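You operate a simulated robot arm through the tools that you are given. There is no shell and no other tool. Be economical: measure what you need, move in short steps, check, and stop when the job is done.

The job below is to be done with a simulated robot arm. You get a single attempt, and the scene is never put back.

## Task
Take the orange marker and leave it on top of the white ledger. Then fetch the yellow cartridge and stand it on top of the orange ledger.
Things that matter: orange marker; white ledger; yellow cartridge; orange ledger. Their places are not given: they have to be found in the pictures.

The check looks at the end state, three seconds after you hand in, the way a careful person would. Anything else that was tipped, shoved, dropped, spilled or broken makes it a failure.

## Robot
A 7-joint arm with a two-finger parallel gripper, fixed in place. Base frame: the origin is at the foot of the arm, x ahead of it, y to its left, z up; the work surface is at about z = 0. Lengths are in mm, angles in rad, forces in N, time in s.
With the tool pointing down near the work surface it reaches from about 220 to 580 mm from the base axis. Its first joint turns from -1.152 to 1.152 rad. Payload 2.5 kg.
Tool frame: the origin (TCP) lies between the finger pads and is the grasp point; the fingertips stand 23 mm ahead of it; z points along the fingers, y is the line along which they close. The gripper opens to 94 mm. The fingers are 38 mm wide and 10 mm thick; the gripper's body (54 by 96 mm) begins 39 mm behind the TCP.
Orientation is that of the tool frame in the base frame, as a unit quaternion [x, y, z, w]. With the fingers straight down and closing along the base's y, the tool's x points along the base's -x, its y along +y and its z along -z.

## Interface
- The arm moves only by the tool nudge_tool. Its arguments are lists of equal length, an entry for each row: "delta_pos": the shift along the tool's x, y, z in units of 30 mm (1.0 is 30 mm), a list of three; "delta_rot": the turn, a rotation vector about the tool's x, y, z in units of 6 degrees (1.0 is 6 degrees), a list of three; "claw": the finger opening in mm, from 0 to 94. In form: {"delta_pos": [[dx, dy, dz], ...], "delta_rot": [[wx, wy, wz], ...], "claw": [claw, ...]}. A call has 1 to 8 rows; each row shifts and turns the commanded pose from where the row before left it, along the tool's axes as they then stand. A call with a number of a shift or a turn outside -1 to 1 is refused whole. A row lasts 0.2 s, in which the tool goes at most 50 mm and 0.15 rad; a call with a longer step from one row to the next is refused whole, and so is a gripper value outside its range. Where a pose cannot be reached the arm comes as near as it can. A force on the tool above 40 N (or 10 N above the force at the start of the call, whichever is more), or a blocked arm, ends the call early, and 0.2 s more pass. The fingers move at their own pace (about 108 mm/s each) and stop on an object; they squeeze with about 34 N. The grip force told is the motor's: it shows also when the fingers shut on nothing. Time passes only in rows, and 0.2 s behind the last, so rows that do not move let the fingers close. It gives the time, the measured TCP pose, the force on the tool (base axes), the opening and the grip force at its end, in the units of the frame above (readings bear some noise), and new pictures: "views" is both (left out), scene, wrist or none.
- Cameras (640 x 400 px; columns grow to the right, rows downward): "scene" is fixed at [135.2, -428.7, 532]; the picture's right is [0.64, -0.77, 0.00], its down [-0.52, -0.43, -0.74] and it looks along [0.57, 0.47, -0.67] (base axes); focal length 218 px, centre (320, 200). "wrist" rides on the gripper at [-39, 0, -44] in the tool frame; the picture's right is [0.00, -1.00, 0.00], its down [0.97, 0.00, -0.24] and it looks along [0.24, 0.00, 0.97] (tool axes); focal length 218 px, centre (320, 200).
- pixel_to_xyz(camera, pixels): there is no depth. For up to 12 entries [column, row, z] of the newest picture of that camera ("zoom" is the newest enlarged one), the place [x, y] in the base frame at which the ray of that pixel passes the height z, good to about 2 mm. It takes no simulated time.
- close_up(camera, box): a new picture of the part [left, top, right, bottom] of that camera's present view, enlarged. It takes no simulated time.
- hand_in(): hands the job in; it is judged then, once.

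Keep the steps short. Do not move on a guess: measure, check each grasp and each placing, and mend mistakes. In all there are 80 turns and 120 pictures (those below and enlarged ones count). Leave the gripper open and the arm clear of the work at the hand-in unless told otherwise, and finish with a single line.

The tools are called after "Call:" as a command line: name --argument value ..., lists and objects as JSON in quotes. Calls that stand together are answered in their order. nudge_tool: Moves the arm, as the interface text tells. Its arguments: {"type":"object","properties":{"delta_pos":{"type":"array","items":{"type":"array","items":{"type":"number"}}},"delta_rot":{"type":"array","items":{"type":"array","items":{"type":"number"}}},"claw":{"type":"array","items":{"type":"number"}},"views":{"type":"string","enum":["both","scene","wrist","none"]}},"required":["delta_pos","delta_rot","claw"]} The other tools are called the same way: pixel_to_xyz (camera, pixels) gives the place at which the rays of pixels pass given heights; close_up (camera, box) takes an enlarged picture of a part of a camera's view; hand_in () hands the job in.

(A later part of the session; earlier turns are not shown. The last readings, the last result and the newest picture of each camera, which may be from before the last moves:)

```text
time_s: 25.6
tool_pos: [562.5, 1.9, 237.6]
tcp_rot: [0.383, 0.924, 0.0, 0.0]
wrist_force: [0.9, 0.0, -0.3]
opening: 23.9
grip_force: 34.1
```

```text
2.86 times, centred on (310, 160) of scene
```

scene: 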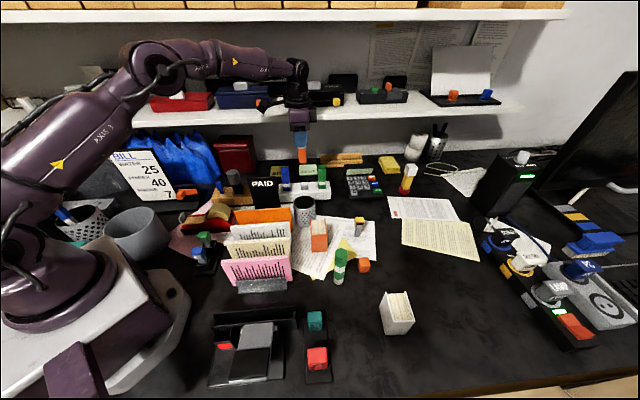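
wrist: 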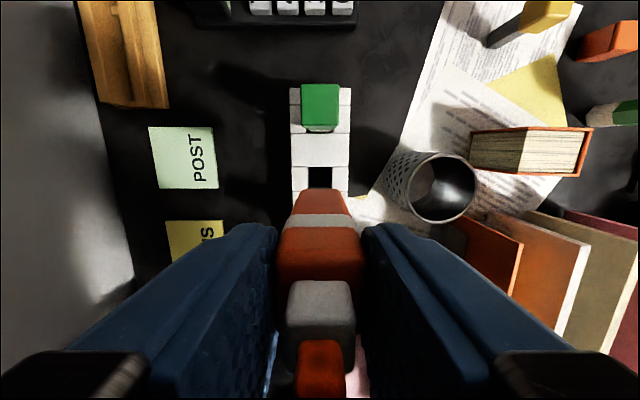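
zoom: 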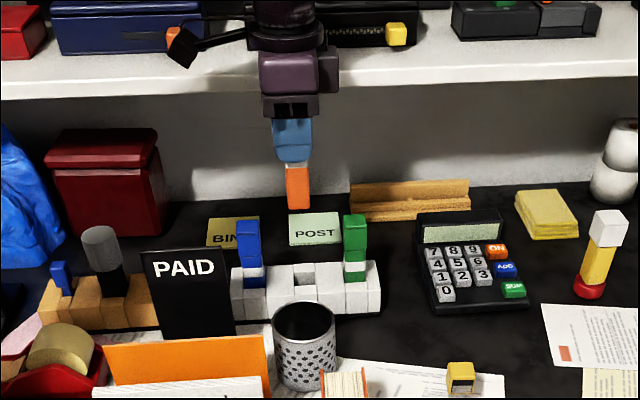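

The body is out whole and the rack is undisturbed. Its centre is 6 mm off the TCP along -x, and its bottom is about 62 mm below. I carry it towards the white ledger, with the TCP aimed at (375,-432).

Call:
nudge_tool --delta_pos '[[-0.387, -0.977, 0], [-0.387, -0.977, 0], [-0.387, -0.977, 0], [-0.387, -0.977, 0], [-0.387, -0.977, 0], [-0.387, -0.977, 0], [-0.387, -0.977, 0], [-0.387, -0.977, 0]]' --delta_rot '[[0, 0, 0], [0, 0, 0], [0, 0, 0], [0, 0, 0], [0, 0, 0], [0, 0, 0], [0, 0, 0], [0, 0, 0]]' --claw '[12, 12, 12, 12, 12, 12, 12, 12]' --views "none"

Call:
nudge_tool --delta_pos '[[-0.387, -0.977, 0], [-0.387, -0.977, 0], [-0.387, -0.977, 0], [-0.387, -0.977, 0], [-0.387, -0.977, 0], [-0.387, -0.977, 0], [-0.387, -0.977, 0], [0, 0, 0]]' --delta_rot '[[0, 0, 0], [0, 0, 0], [0, 0, 0], [0, 0, 0], [0, 0, 0], [0, 0, 0], [0, 0, 0], [0, 0, 0]]' --claw '[12, 12, 12, 12, 12, 12, 12, 12]' --views "both"

Call:
close_up --camera "scene" --box '[330, 180, 480, 345]'

```text
time_s: 27.4
tool_pos: [464.3, -230.1, 236.2]
tcp_rot: [0.383, 0.924, -0.001, 0.0]
wrist_force: [0.1, -0.4, 0.1]
opening: 23.8
grip_force: 33.9
```

```text
time_s: 29.2
tool_pos: [378.2, -433.2, 236.2]
tcp_rot: [0.382, 0.924, -0.001, 0.0]
wrist_force: [-0.3, 0.2, 0.1]
opening: 24.2
grip_force: 34.3
```

scene: 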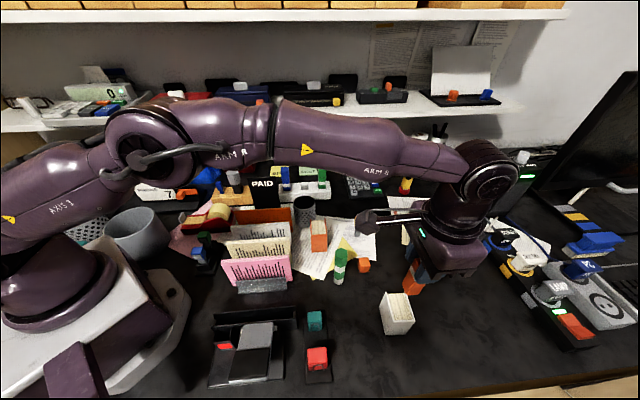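
wrist: 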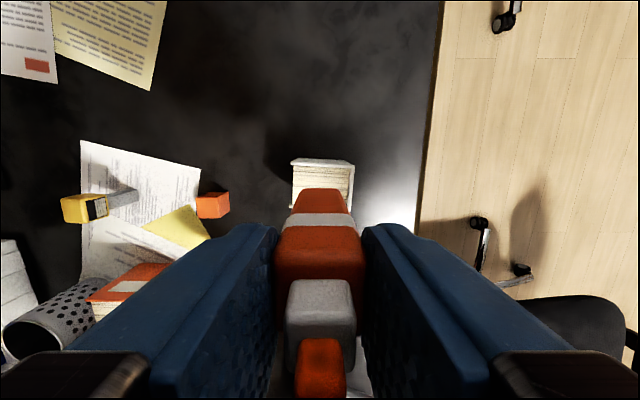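

```text
2.42 times, centred on (405, 262) of scene
```

zoom: 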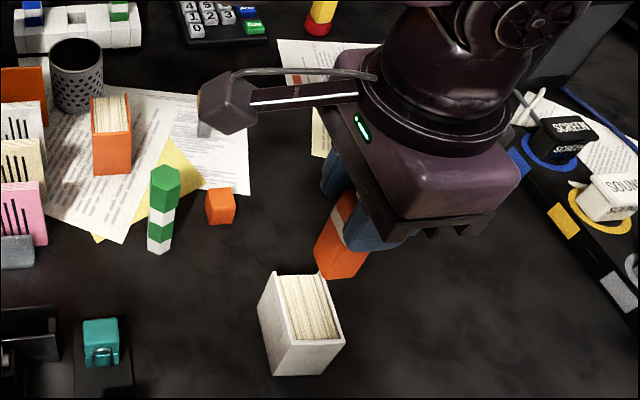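

Reach is fine here. I check the ledger's far edge in the wrist view, to line up with its centre.

Call:
pixel_to_xyz --camera "wrist" --pixels '[[291, 161, 75], [354, 163, 75], [293, 207, 75], [354, 207, 75], [320, 190, 175]]'

Call:
close_up --camera "wrist" --box '[250, 130, 400, 260]'

```text
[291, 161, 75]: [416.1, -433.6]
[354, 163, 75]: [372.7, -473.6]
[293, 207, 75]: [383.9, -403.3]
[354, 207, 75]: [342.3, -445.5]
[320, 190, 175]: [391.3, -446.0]
```

```text
3.08 times, centred on (325, 195) of wrist
```

zoom: 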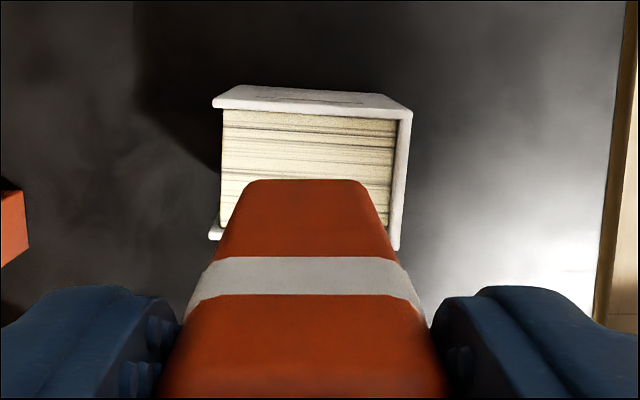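

The marker's bottom centre is about (382,-437) over the ledger's centre, (379,-437). I trim 2 mm and lower 80 mm, still 20 mm above the pages.

Call:
nudge_tool --delta_pos '[[0.07, 0, 0.7], [0, 0, 0.7], [0, 0, 0.7], [0, 0, 0.57], [0, 0, 0]]' --delta_rot '[[0, 0, 0], [0, 0, 0], [0, 0, 0], [0, 0, 0], [0, 0, 0]]' --claw '[12, 12, 12, 12, 12]' --views "both"

Call:
close_up --camera "scene" --box '[350, 240, 450, 350]'

Call:
close_up --camera "wrist" --box '[220, 100, 420, 260]'

```text
time_s: 30.4
tool_pos: [377.2, -433.0, 159.6]
tcp_rot: [0.382, 0.924, -0.002, 0.005]
wrist_force: [3.5, -1.6, 24.0]
opening: 24.7
grip_force: 33.3
```

scene: 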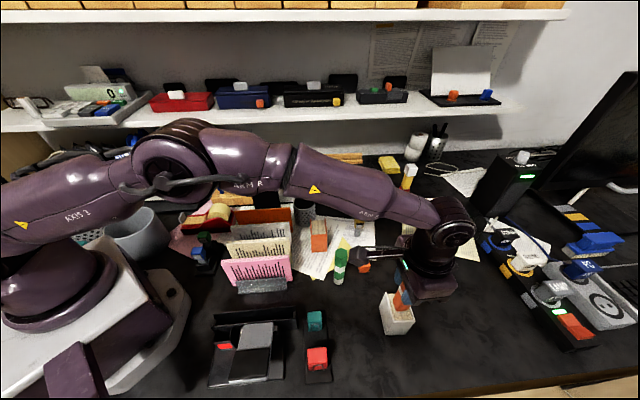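
wrist: 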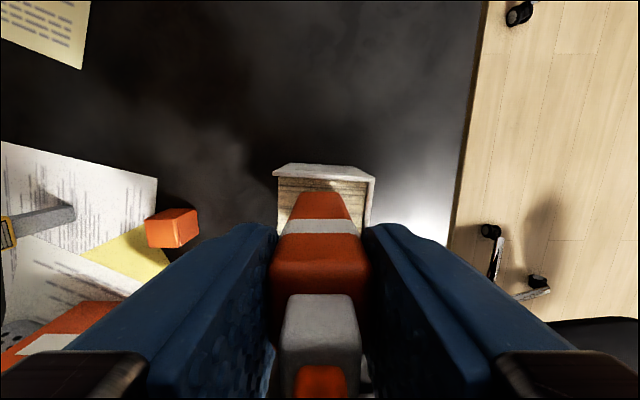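

```text
3.64 times, centred on (400, 295) of scene
```

zoom: 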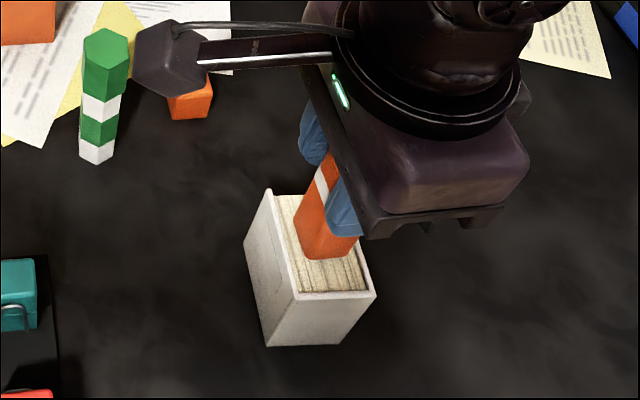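

```text
2.50 times, centred on (320, 180) of wrist
```

zoom: 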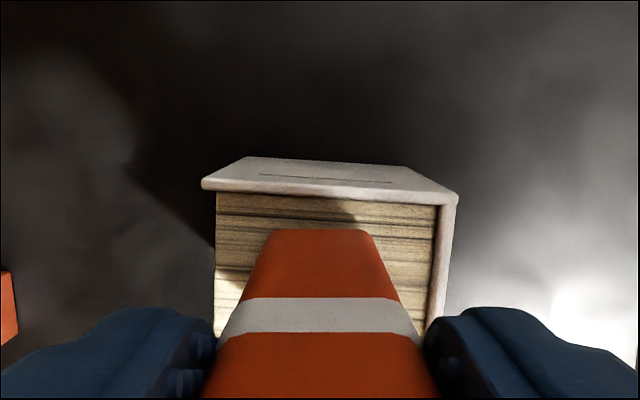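

Contact came early: 24 N at z=159.6. The body is longer than I reckoned and stands on the pages. I ease up to relieve the force before letting go.

Call:
nudge_tool --delta_pos '[[0, 0, -0.07], [0, 0, 0]]' --delta_rot '[[0, 0, 0], [0, 0, 0]]' --claw '[12, 12]' --views "none"

```text
time_s: 31.0
tool_pos: [376.8, -430.7, 159.5]
tcp_rot: [0.383, 0.924, 0.0, 0.001]
wrist_force: [3.0, -4.1, 15.0]
opening: 23.9
grip_force: 34.0
```

Call:
nudge_tool --delta_pos '[[0, 0, -0.07], [0, 0, 0]]' --delta_rot '[[0, 0, 0], [0, 0, 0]]' --claw '[12, 12]' --views "none"

```text
time_s: 31.6
tool_pos: [377.0, -429.4, 159.3]
tcp_rot: [0.383, 0.924, 0.001, -0.003]
wrist_force: [-0.4, -1.7, 3.9]
opening: 23.8
grip_force: 34.0
```

Now 3.9 N. One more hair up, and I look at the uprightness.

Call:
nudge_tool --delta_pos '[[0, 0, -0.02], [0, 0, 0]]' --delta_rot '[[0, 0, 0], [0, 0, 0]]' --claw '[12, 12]' --views "both"

Call:
close_up --camera "scene" --box '[360, 260, 440, 350]'

Call:
close_up --camera "wrist" --box '[200, 140, 440, 400]'

```text
time_s: 32.2
tool_pos: [377.4, -430.0, 161.0]
tcp_rot: [0.382, 0.924, 0.0, -0.001]
wrist_force: [0.5, 0.2, -0.8]
opening: 24.0
grip_force: 34.3
```

scene: 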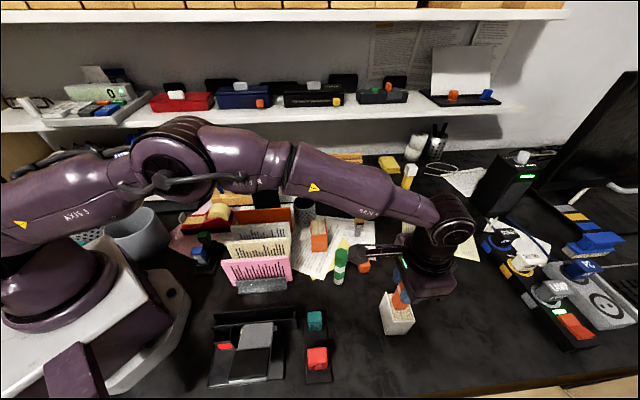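
wrist: 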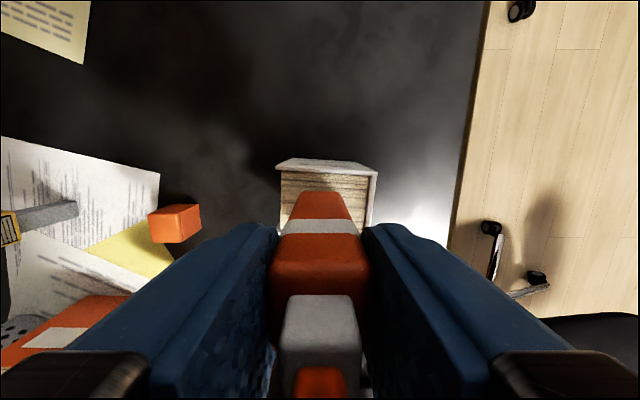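

```text
4.44 times, centred on (400, 305) of scene
```

zoom: 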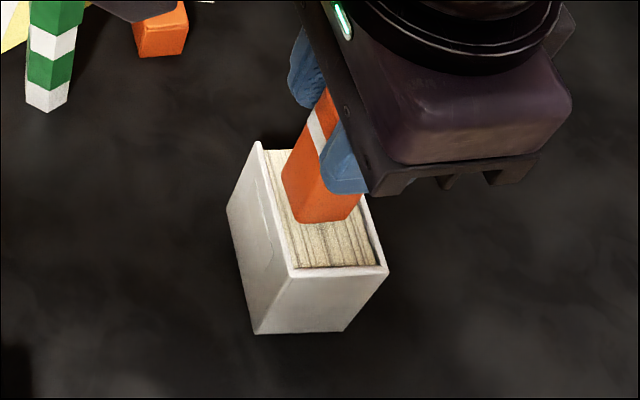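

```text
1.54 times, centred on (320, 270) of wrist
```

zoom: 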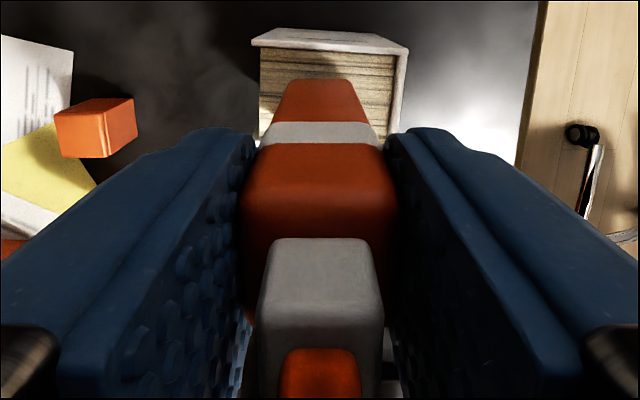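

It looks upright: its edges run parallel to the ledger's own vertical edges. The base lies wholly on the pages. I open slightly, watching.

Call:
nudge_tool --delta_pos '[[0, 0, 0], [0, 0, 0], [0, 0, 0]]' --delta_rot '[[0, 0, 0], [0, 0, 0], [0, 0, 0]]' --claw '[26, 28, 30]' --views "both"

Call:
close_up --camera "scene" --box '[360, 260, 440, 350]'

```text
time_s: 33.0
tool_pos: [376.7, -430.0, 161.9]
tcp_rot: [0.383, 0.924, -0.001, 0.0]
wrist_force: [-0.3, -0.5, 0.1]
opening: 30.0
grip_force: 0.1
```

scene: 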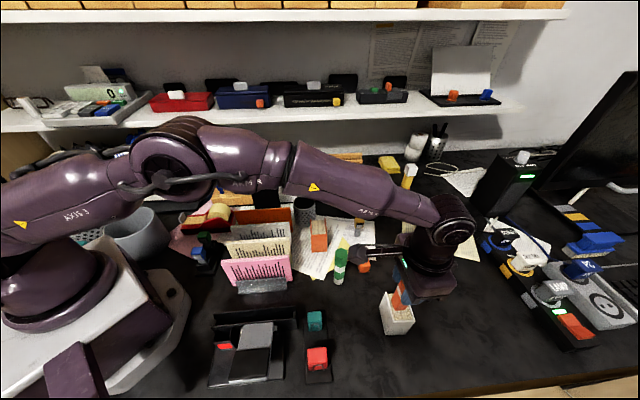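
wrist: 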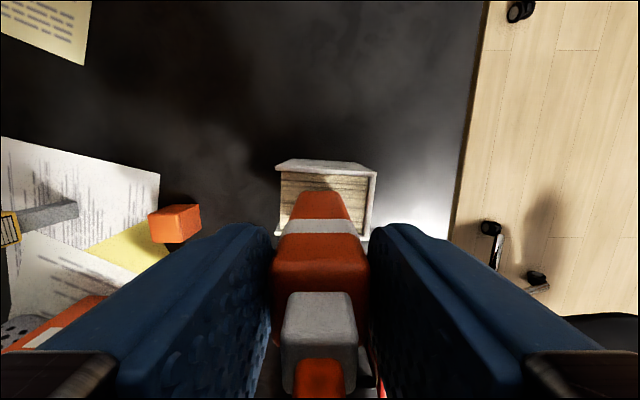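

```text
4.44 times, centred on (400, 305) of scene
```

zoom: 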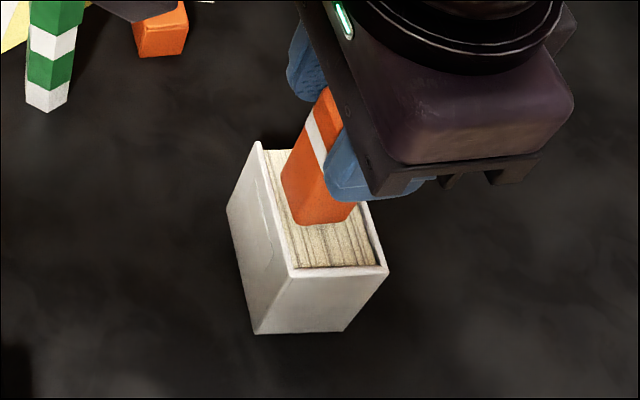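

It stands on its own. I open and rise straight up.

Call:
nudge_tool --delta_pos '[[0, 0, 0], [0, 0, -0.5], [0, 0, -1], [0, 0, -1], [0, 0, -1]]' --delta_rot '[[0, 0, 0], [0, 0, 0], [0, 0, 0], [0, 0, 0], [0, 0, 0]]' --claw '[60, 60, 60, 60, 60]' --views "both"

Call:
close_up --camera "scene" --box '[350, 230, 450, 345]'

Call:
close_up --camera "wrist" --box '[240, 120, 400, 280]'

```text
time_s: 34.2
tool_pos: [377.3, -428.3, 266.3]
tcp_rot: [0.382, 0.924, 0.001, 0.001]
wrist_force: [0.3, -0.6, 0.5]
opening: 60.3
grip_force: 0.0
```

scene: 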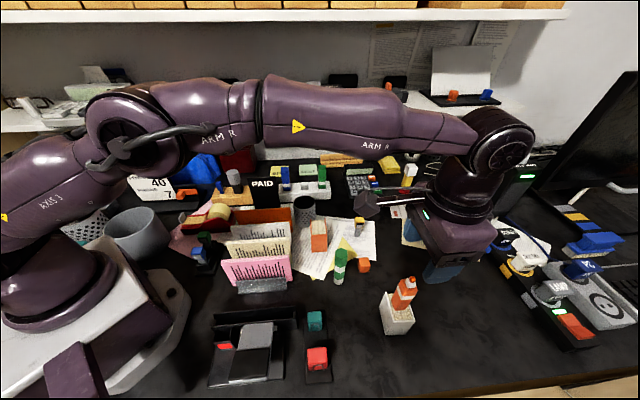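
wrist: 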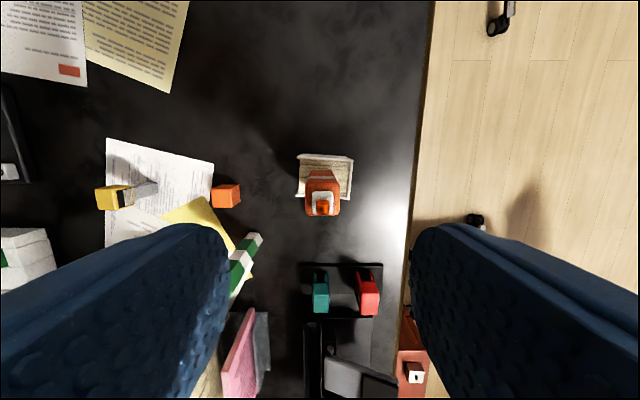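

```text
3.48 times, centred on (400, 288) of scene
```

zoom: 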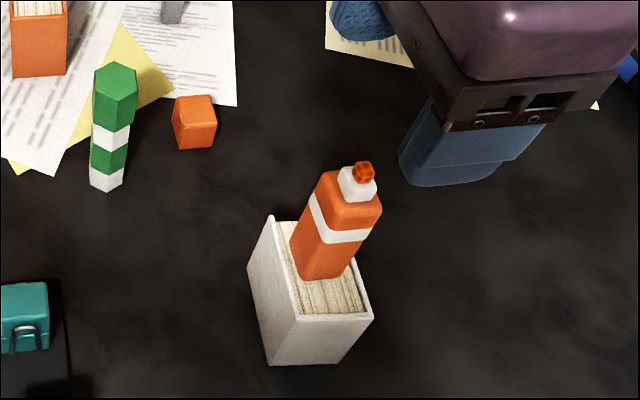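

```text
2.50 times, centred on (320, 200) of wrist
```

zoom: 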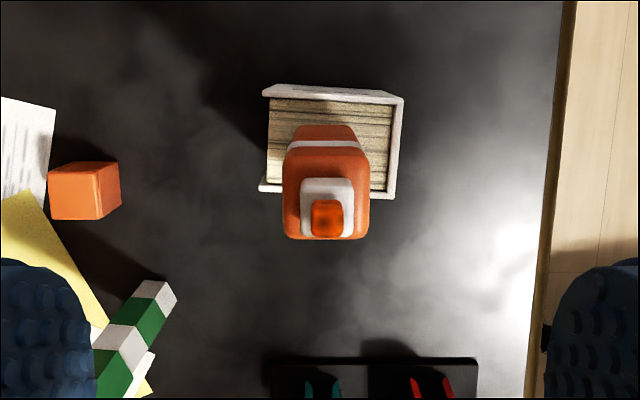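

The body stands steady on the ledger. I measure its shoulder and neck for the capping, and the parked cap.

Call:
pixel_to_xyz --camera "wrist" --pixels '[[306, 216, 160], [339.5, 216, 160], [306, 182, 160], [339.5, 182, 160], [322.4, 207, 178], [225, 190, 28], [308, 170, 73], [340, 170, 73]]'

Call:
pixel_to_xyz --camera "scene" --pixels '[[412.4, 282.6, 175], [412.4, 282.6, 185], [412.4, 282.6, 195], [404, 293, 160], [417, 292, 160], [363.5, 261.5, 28]]'

```text
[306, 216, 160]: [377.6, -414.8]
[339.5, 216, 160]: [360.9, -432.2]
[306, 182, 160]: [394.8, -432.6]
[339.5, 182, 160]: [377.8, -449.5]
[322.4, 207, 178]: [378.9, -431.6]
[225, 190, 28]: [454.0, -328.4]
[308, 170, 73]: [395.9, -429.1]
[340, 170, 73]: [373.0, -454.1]
```

```text
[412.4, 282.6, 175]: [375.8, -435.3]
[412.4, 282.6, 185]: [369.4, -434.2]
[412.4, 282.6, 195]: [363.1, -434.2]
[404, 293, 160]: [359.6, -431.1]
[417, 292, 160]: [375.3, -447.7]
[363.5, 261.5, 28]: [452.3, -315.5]
```

The body's centre is about (377.5,-432.5), shoulder at z≈160, and it is vertical. Now I go back over the parked cap at about (451,-319.5).

Call:
nudge_tool --delta_pos '[[0.165, 0.861, 0], [0.165, 0.861, 0], [0.165, 0.861, 0], [0.165, 0.861, 0], [0.165, 0.861, 0], [0, 0, 1], [0, 0, 1], [0, 0, 1]]' --delta_rot '[[0, 0, 0], [0, 0, 0], [0, 0, 0], [0, 0, 0], [0, 0, 0], [0, 0, 0], [0, 0, 0], [0, 0, 0]]' --claw '[60, 60, 60, 60, 60, 60, 60, 60]' --views "none"

Call:
nudge_tool --delta_pos '[[0, 0, 1], [0, 0, 1], [0, 0, 0.5], [0, 0, 0]]' --delta_rot '[[0, 0, 0], [0, 0, 0], [0, 0, 0], [0, 0, 0]]' --claw '[60, 60, 60, 60]' --views "wrist"

```text
time_s: 36.0
tool_pos: [450.4, -321.4, 176.3]
tcp_rot: [0.382, 0.924, 0.0, 0.001]
wrist_force: [0.4, 0.2, 0.3]
opening: 60.1
grip_force: 0.0
```

```text
time_s: 37.0
tool_pos: [450.6, -321.5, 100.9]
tcp_rot: [0.382, 0.924, -0.001, 0.0]
wrist_force: [-0.4, 0.0, 0.1]
opening: 59.9
grip_force: 0.1
```

wrist: 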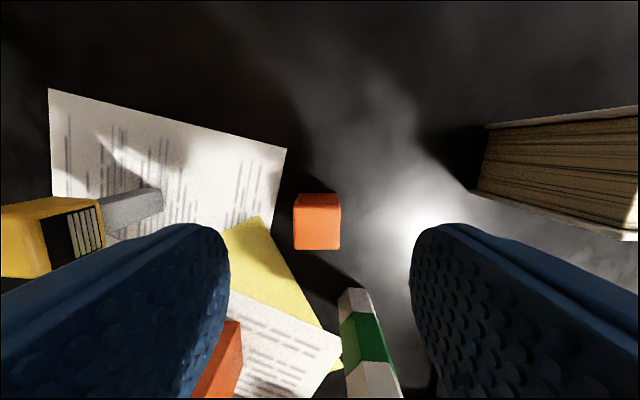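

Call:
pixel_to_xyz --camera "wrist" --pixels '[[317, 228, 28], [293.5, 249, 28], [341, 249, 28], [295, 207, 28], [340, 207, 28]]'

Call:
close_up --camera "wrist" --box '[270, 170, 370, 270]'

```text
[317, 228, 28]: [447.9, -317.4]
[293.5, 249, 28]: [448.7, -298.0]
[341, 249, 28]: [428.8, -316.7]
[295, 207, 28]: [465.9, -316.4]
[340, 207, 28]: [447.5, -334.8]
```

```text
4.00 times, centred on (320, 220) of wrist
```

zoom: 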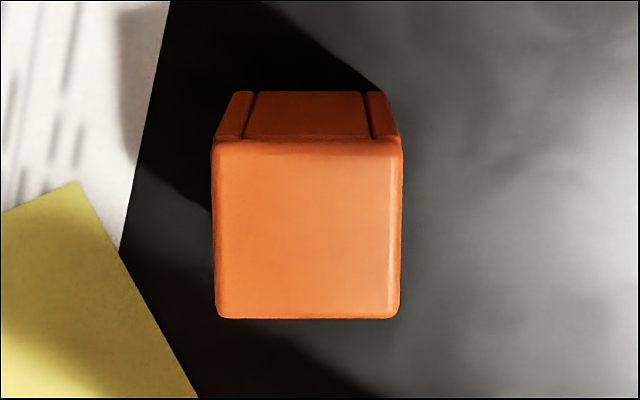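

The cap's centre is about (448,-317): 5 mm off along the tool's +x. I correct that and go down to z≈32, then close on the cap's upper part.

Call:
nudge_tool --delta_pos '[[0.16, 0.03, 0.7], [0, 0, 0.8], [0, 0, 0.77], [0, 0, 0], [0, 0, 0], [0, 0, 0], [0, 0, 0]]' --delta_rot '[[0, 0, 0], [0, 0, 0], [0, 0, 0], [0, 0, 0], [0, 0, 0], [0, 0, 0], [0, 0, 0]]' --claw '[60, 60, 60, 60, 22, 12, 12]' --views "wrist"

```text
time_s: 38.6
tool_pos: [447.8, -319.1, 32.9]
tcp_rot: [0.383, 0.924, -0.001, -0.001]
wrist_force: [0.3, 0.2, 0.3]
opening: 24.7
grip_force: 33.6
```

wrist: 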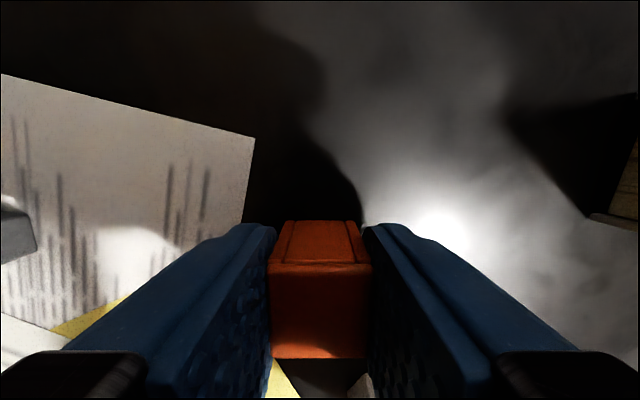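

Cap gripped (24.7 mm, 34 N), centred and with 9 mm free below the tips. I lift it well above the body's tip height.

Call:
nudge_tool --delta_pos '[[0, 0, -0.5], [0, 0, -1], [0, 0, -1], [0, 0, -1], [0, 0, -1], [0, 0, -1], [0, 0, -1], [0, 0, -1]]' --delta_rot '[[0, 0, 0], [0, 0, 0], [0, 0, 0], [0, 0, 0], [0, 0, 0], [0, 0, 0], [0, 0, 0], [0, 0, 0]]' --claw '[12, 12, 12, 12, 12, 12, 12, 12]' --views "none"

Call:
nudge_tool --delta_pos '[[-0.212, -0.867, 0], [-0.212, -0.867, 0], [-0.212, -0.867, 0], [-0.212, -0.867, 0], [-0.212, -0.867, 0], [0, 0, 0]]' --delta_rot '[[0, 0, 0], [0, 0, 0], [0, 0, 0], [0, 0, 0], [0, 0, 0], [0, 0, 0]]' --claw '[12, 12, 12, 12, 12, 12]' --views "both"

Call:
close_up --camera "wrist" --box '[240, 130, 400, 290]'

Call:
close_up --camera "scene" --box '[360, 220, 460, 345]'

```text
time_s: 40.4
tool_pos: [444.7, -316.5, 256.7]
tcp_rot: [0.382, 0.924, -0.001, 0.0]
wrist_force: [0.4, 0.1, -0.3]
opening: 24.5
grip_force: 34.1
```

```text
time_s: 41.8
tool_pos: [378.7, -432.0, 257.0]
tcp_rot: [0.382, 0.924, 0.0, 0.0]
wrist_force: [-0.3, -0.6, -0.6]
opening: 24.8
grip_force: 34.0
```

scene: 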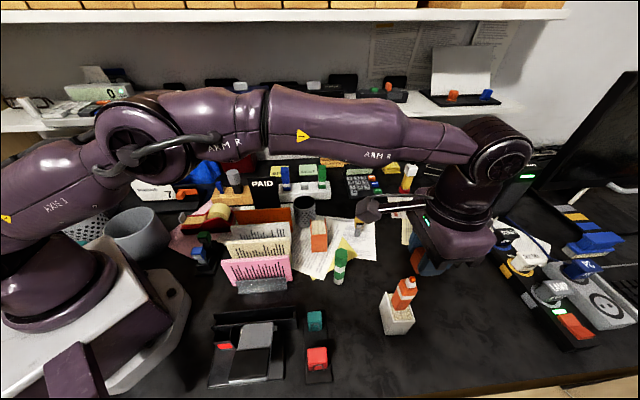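
wrist: 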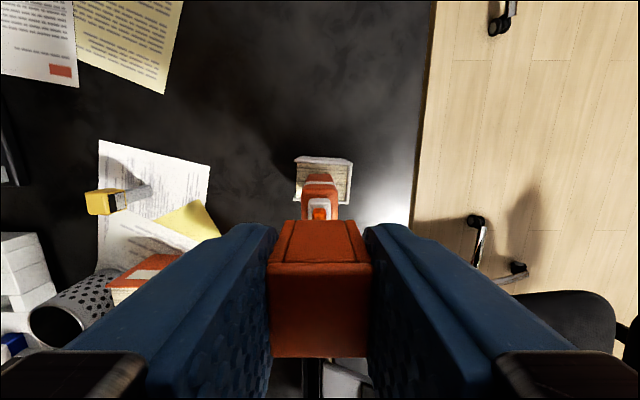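

```text
2.50 times, centred on (320, 210) of wrist
```

zoom: 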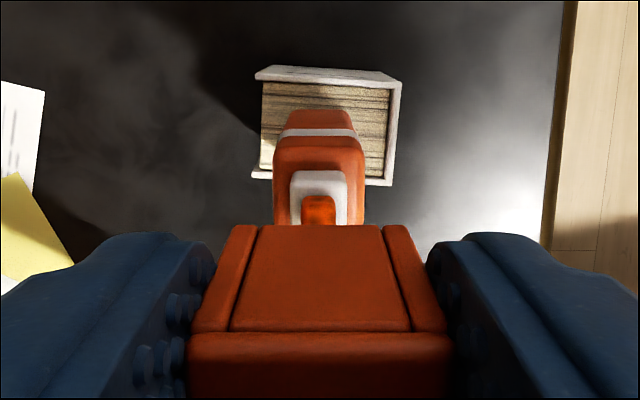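

```text
3.20 times, centred on (410, 282) of scene
```

zoom: 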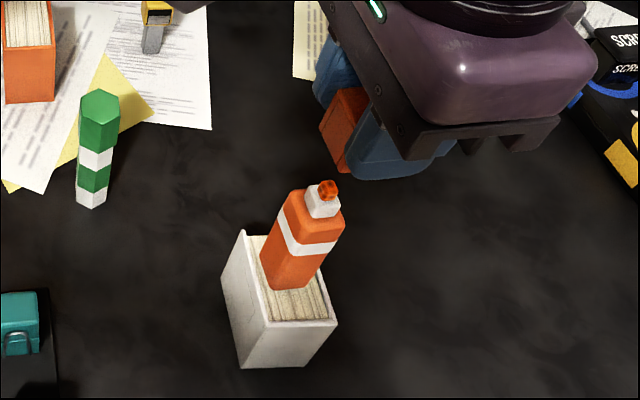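

Cap and body line up at column 320, and along x within about 1 mm. I lower to just above the tip and check.

Call:
nudge_tool --delta_pos '[[0, 0, 0.5], [0, 0, 0.5], [0, 0, 0]]' --delta_rot '[[0, 0, 0], [0, 0, 0], [0, 0, 0]]' --claw '[12, 12, 12]' --views "both"

Call:
close_up --camera "wrist" --box '[260, 150, 380, 270]'

Call:
close_up --camera "scene" --box '[380, 240, 440, 320]'

```text
time_s: 42.6
tool_pos: [376.9, -429.1, 227.4]
tcp_rot: [0.382, 0.924, -0.001, 0.0]
wrist_force: [-0.7, 1.0, 1.1]
opening: 24.6
grip_force: 33.9
```

scene: 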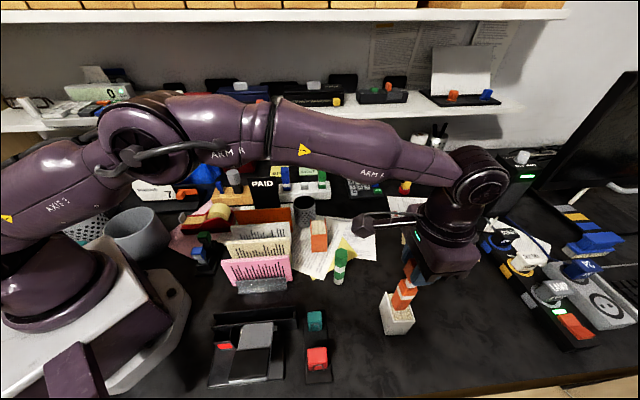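
wrist: 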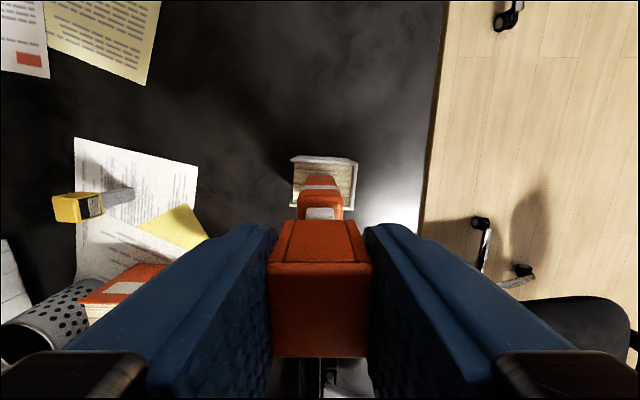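

```text
3.33 times, centred on (320, 210) of wrist
```

zoom: 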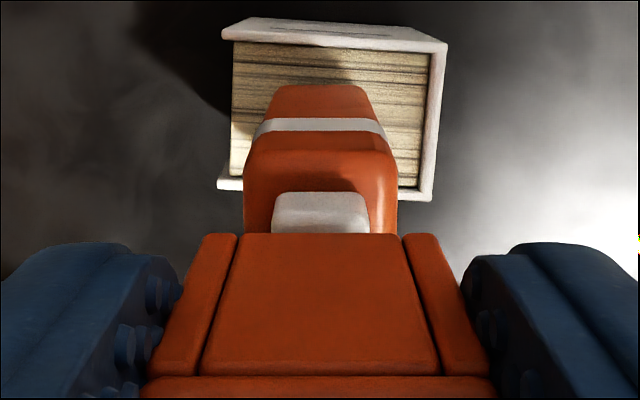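

```text
5.00 times, centred on (410, 280) of scene
```

zoom: 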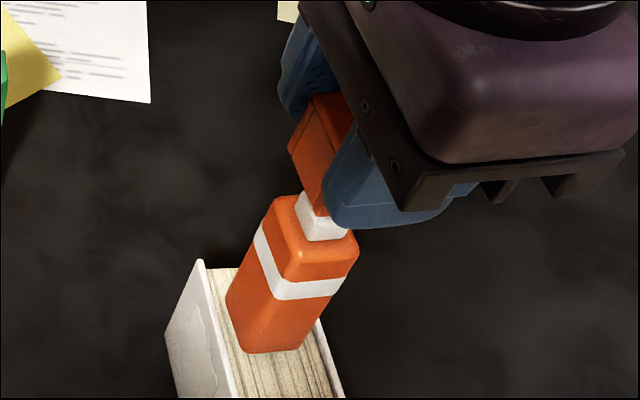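

Nearly lined up. I enlarge once more to compare the vertical edges of cap and body.

Call:
close_up --camera "scene" --box '[392, 252, 424, 304]'

Call:
close_up --camera "wrist" --box '[285, 165, 355, 245]'

```text
7.69 times, centred on (408, 278) of scene
```

zoom: 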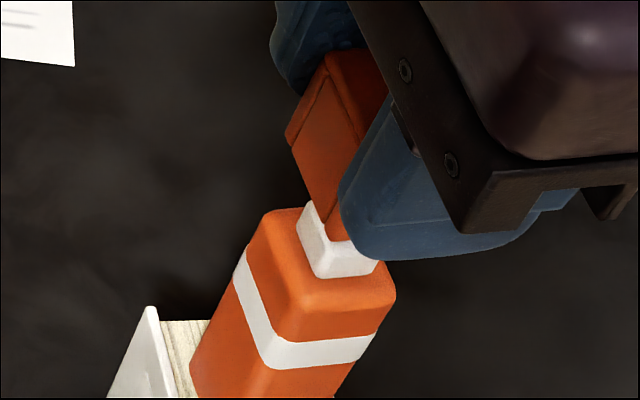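

```text
5.00 times, centred on (320, 205) of wrist
```

zoom: 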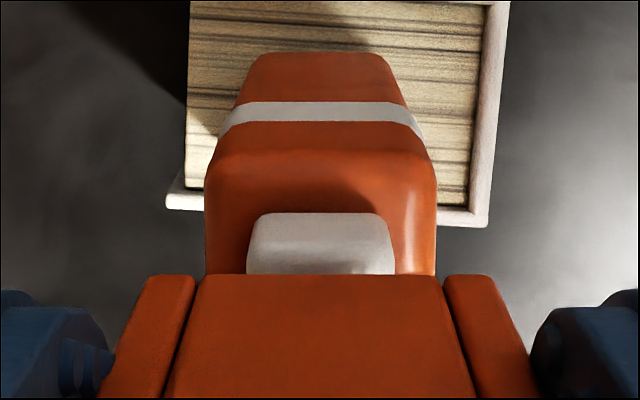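

Both views say the cap sits about 2 mm too far along the tool's +x. I trim -2.3 mm and lower 15 mm (about half way to the seat), reading the force.

Call:
nudge_tool --delta_pos '[[-0.077, 0, 0], [0, 0, 0.2], [0, 0, 0.2], [0, 0, 0.1], [0, 0, 0]]' --delta_rot '[[0, 0, 0], [0, 0, 0], [0, 0, 0], [0, 0, 0], [0, 0, 0]]' --claw '[12, 12, 12, 12, 12]' --views "both"

Call:
close_up --camera "scene" --box '[392, 252, 424, 304]'

Call:
close_up --camera "wrist" --box '[285, 165, 355, 245]'

```text
time_s: 43.8
tool_pos: [380.2, -433.8, 212.4]
tcp_rot: [0.382, 0.924, 0.0, -0.001]
wrist_force: [0.8, 0.7, -0.2]
opening: 24.5
grip_force: 34.5
```

scene: 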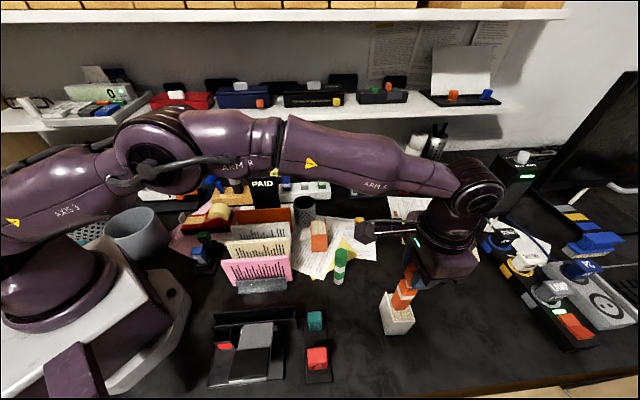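
wrist: 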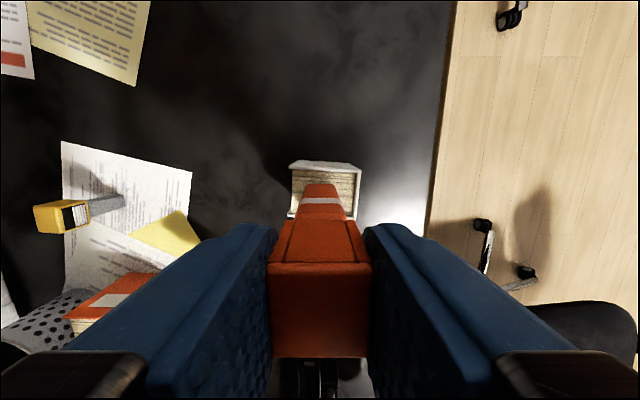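

```text
7.69 times, centred on (408, 278) of scene
```

zoom: 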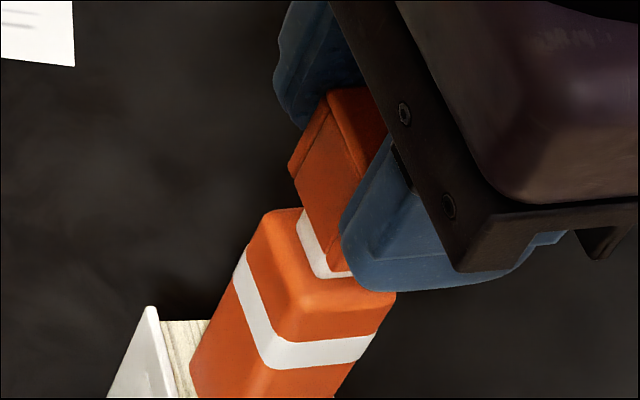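

```text
5.00 times, centred on (320, 205) of wrist
```

zoom: 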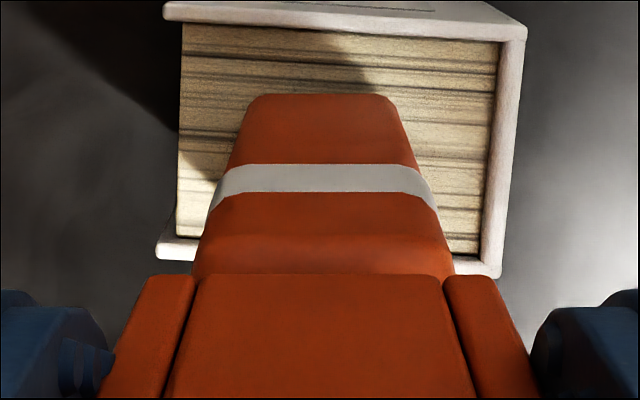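

Now the scene view and the wrist view both show the cap about 2.5 mm too far the other way. I shift +2.4 mm in x and look again before going lower.

Call:
nudge_tool --delta_pos '[[0.08, -0.015, 0], [0, 0, 0], [0, 0, 0]]' --delta_rot '[[0, 0, 0], [0, 0, 0], [0, 0, 0]]' --claw '[12, 12, 12]' --views "both"

Call:
close_up --camera "scene" --box '[392, 252, 424, 304]'

Call:
close_up --camera "wrist" --box '[285, 165, 355, 245]'

```text
time_s: 44.6
tool_pos: [377.2, -430.9, 213.8]
tcp_rot: [0.382, 0.924, 0.0, 0.0]
wrist_force: [0.2, 0.6, -1.4]
opening: 24.8
grip_force: 33.5
```

scene: 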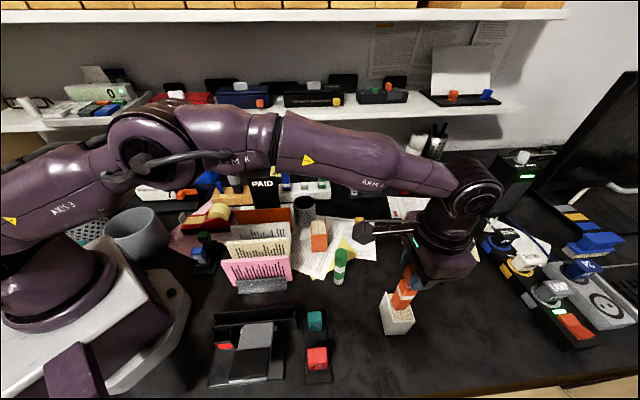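
wrist: 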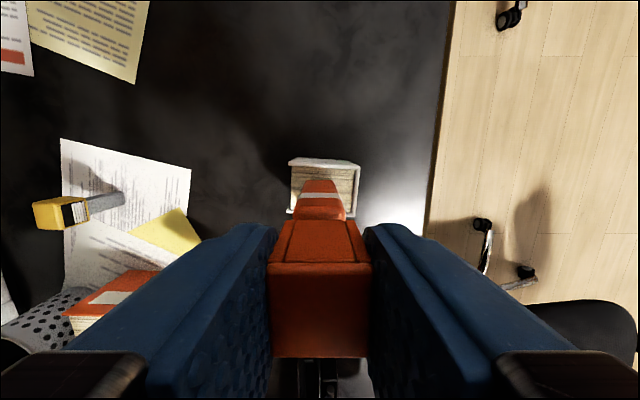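

```text
7.69 times, centred on (408, 278) of scene
```

zoom: 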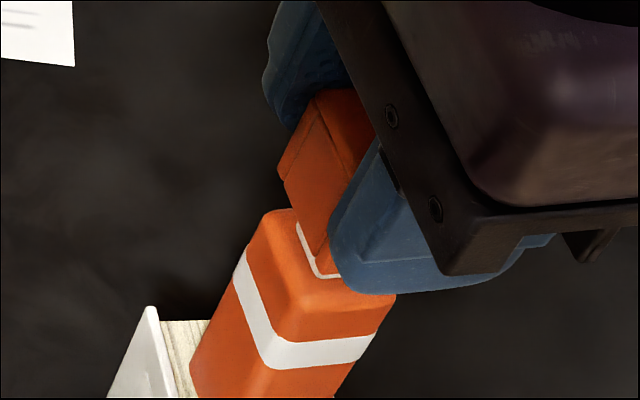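

```text
5.00 times, centred on (320, 205) of wrist
```

zoom: 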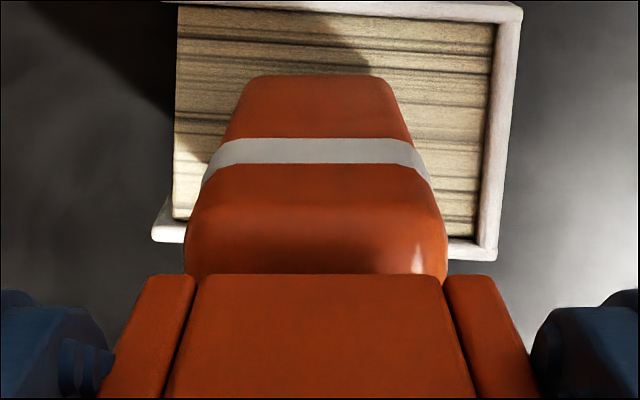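

Now both views agree within about half a millimetre. I lower in small steps, reading the force.

Call:
nudge_tool --delta_pos '[[0, 0, 0.15], [0, 0, 0.15], [0, 0, 0.1], [0, 0, 0]]' --delta_rot '[[0, 0, 0], [0, 0, 0], [0, 0, 0], [0, 0, 0]]' --claw '[12, 12, 12, 12]' --views "both"

Call:
close_up --camera "scene" --box '[392, 252, 424, 304]'

Call:
close_up --camera "wrist" --box '[285, 165, 355, 245]'

```text
time_s: 45.6
tool_pos: [377.1, -431.7, 200.8]
tcp_rot: [0.383, 0.924, 0.001, 0.0]
wrist_force: [0.7, 0.5, -0.1]
opening: 24.7
grip_force: 34.2
```

scene: 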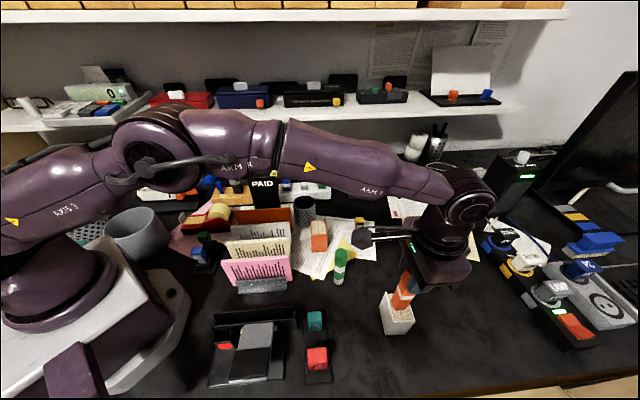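
wrist: 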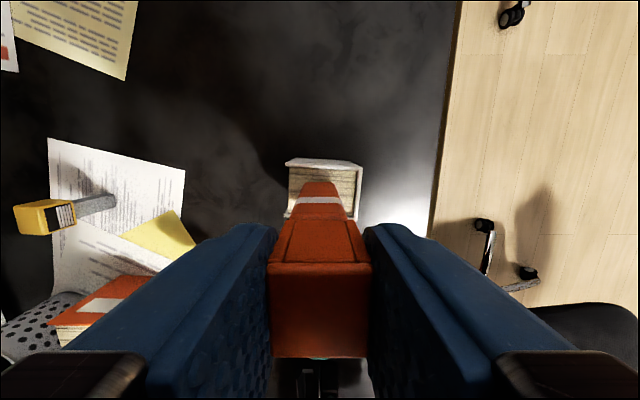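

```text
7.69 times, centred on (408, 278) of scene
```

zoom: 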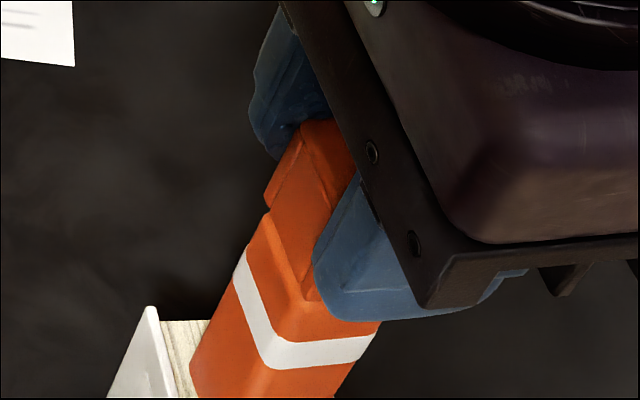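

```text
5.00 times, centred on (320, 205) of wrist
```

zoom: 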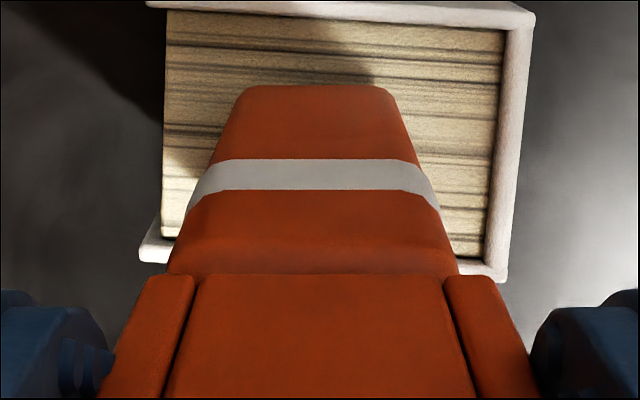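

The cap is over the neck, aligned, almost seated. I go on down in 1–1.5 mm steps until force shows.

Call:
nudge_tool --delta_pos '[[0, 0, 0.06], [0, 0, 0.05], [0, 0, 0]]' --delta_rot '[[0, 0, 0], [0, 0, 0], [0, 0, 0]]' --claw '[12, 12, 12]' --views "none"

```text
time_s: 46.4
tool_pos: [377.1, -430.8, 197.1]
tcp_rot: [0.382, 0.924, 0.0, 0.0]
wrist_force: [0.3, -0.9, -0.3]
opening: 24.5
grip_force: 34.1
```

Call:
nudge_tool --delta_pos '[[0, 0, 0.05], [0, 0, 0.04], [0, 0, 0]]' --delta_rot '[[0, 0, 0], [0, 0, 0], [0, 0, 0]]' --claw '[12, 12, 12]' --views "scene"

Call:
close_up --camera "scene" --box '[392, 252, 424, 304]'

```text
time_s: 47.2
tool_pos: [378.2, -431.9, 197.2]
tcp_rot: [0.382, 0.924, -0.001, 0.001]
wrist_force: [-3.0, 2.5, 11.8]
opening: 24.6
grip_force: 34.4
```

scene: 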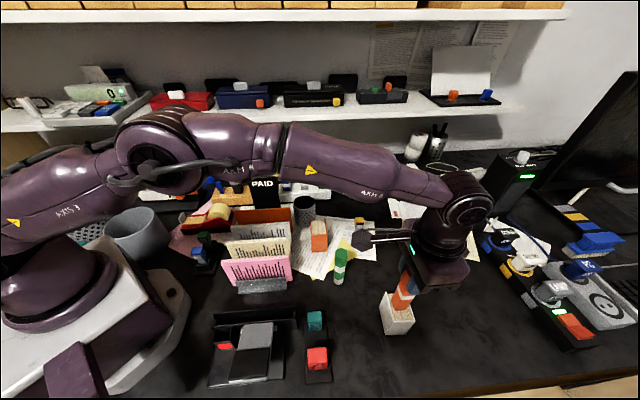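

```text
7.69 times, centred on (408, 278) of scene
```

zoom: 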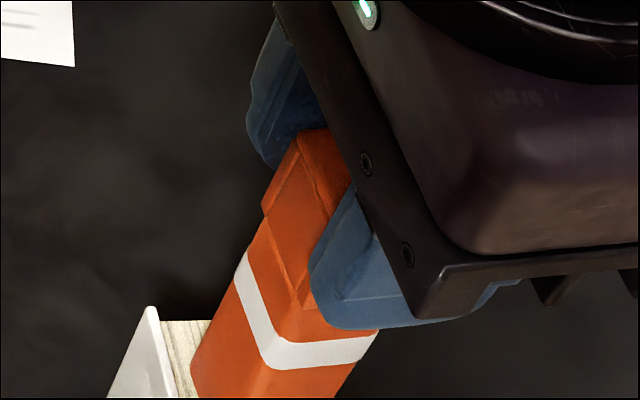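

Force 11.8 N and the cap sits flush on the shoulder. I relieve slightly and open a little.

Call:
nudge_tool --delta_pos '[[0, 0, -0.03], [0, 0, 0], [0, 0, 0], [0, 0, 0]]' --delta_rot '[[0, 0, 0], [0, 0, 0], [0, 0, 0], [0, 0, 0]]' --claw '[12, 27, 32, 40]' --views "wrist"

Call:
close_up --camera "scene" --box '[392, 252, 424, 304]'

```text
time_s: 48.2
tool_pos: [379.1, -431.7, 195.8]
tcp_rot: [0.382, 0.924, 0.0, 0.0]
wrist_force: [-0.7, 0.4, 0.2]
opening: 39.9
grip_force: 0.1
```

wrist: 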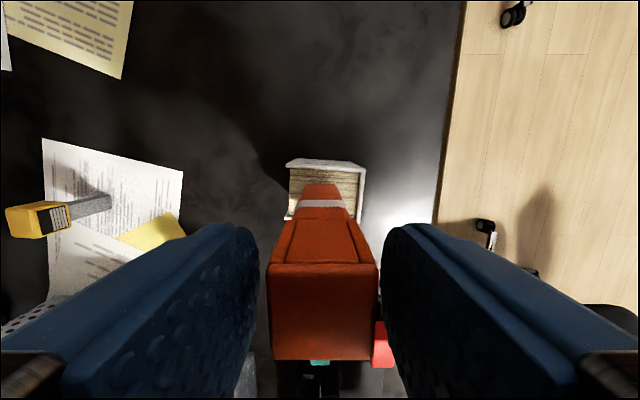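

```text
7.69 times, centred on (408, 278) of scene
```

zoom: 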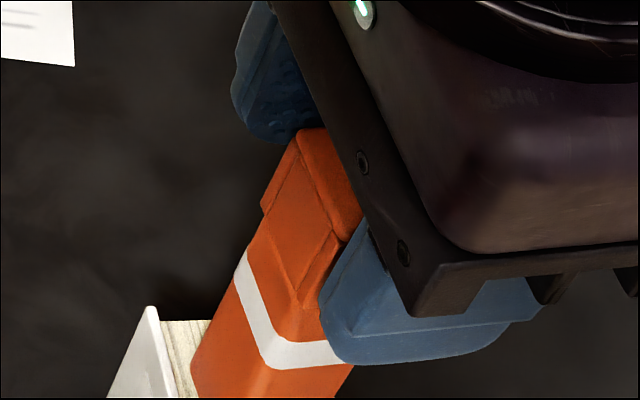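

The cap stays put. I rise straight up and look at the result and the cartridge.

Call:
nudge_tool --delta_pos '[[0, 0, -0.3], [0, 0, -0.8], [0, 0, -1], [0, 0, -0.9]]' --delta_rot '[[0, 0, 0], [0, 0, 0], [0, 0, 0], [0, 0, 0]]' --claw '[50, 60, 60, 60]' --views "both"

Call:
close_up --camera "scene" --box '[330, 200, 440, 345]'

Call:
close_up --camera "wrist" --box '[60, 120, 240, 260]'

```text
time_s: 49.2
tool_pos: [377.6, -431.9, 287.2]
tcp_rot: [0.382, 0.924, 0.001, 0.001]
wrist_force: [-0.1, 0.0, -0.1]
opening: 59.8
grip_force: 0.0
```

scene: 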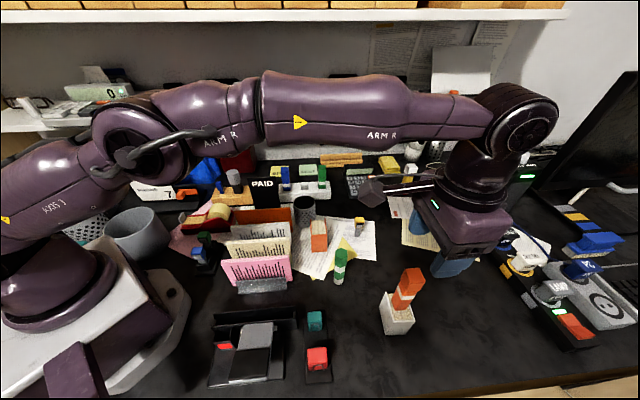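
wrist: 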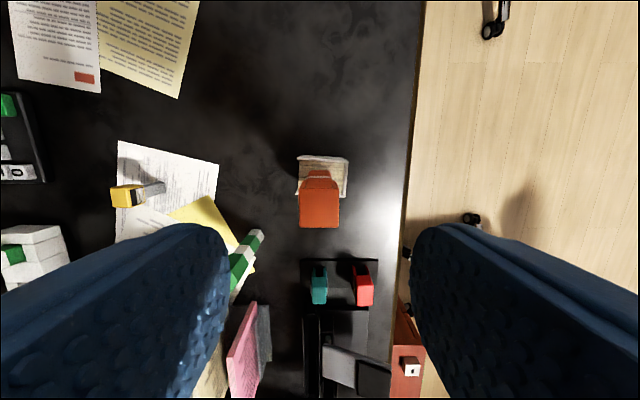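

```text
2.76 times, centred on (385, 272) of scene
```

zoom: 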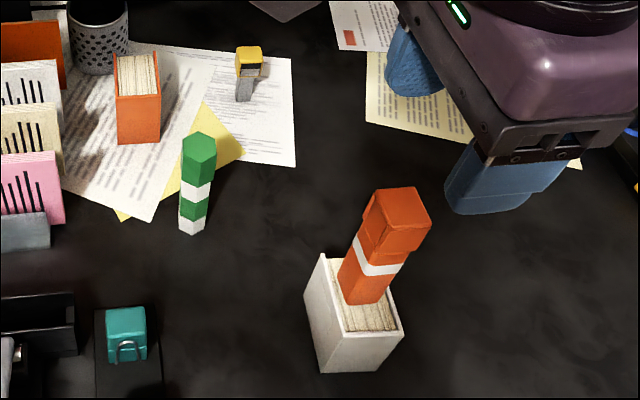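

```text
2.86 times, centred on (150, 190) of wrist
```

zoom: 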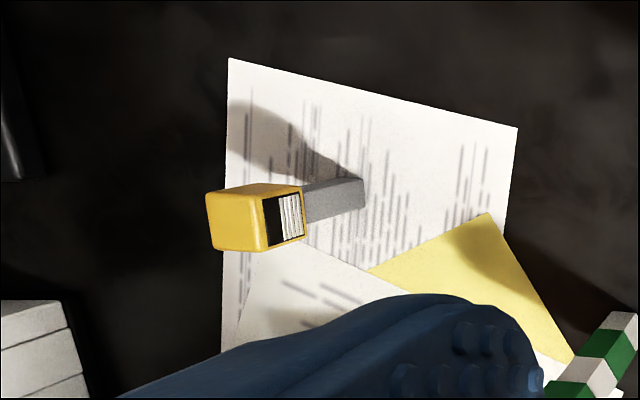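

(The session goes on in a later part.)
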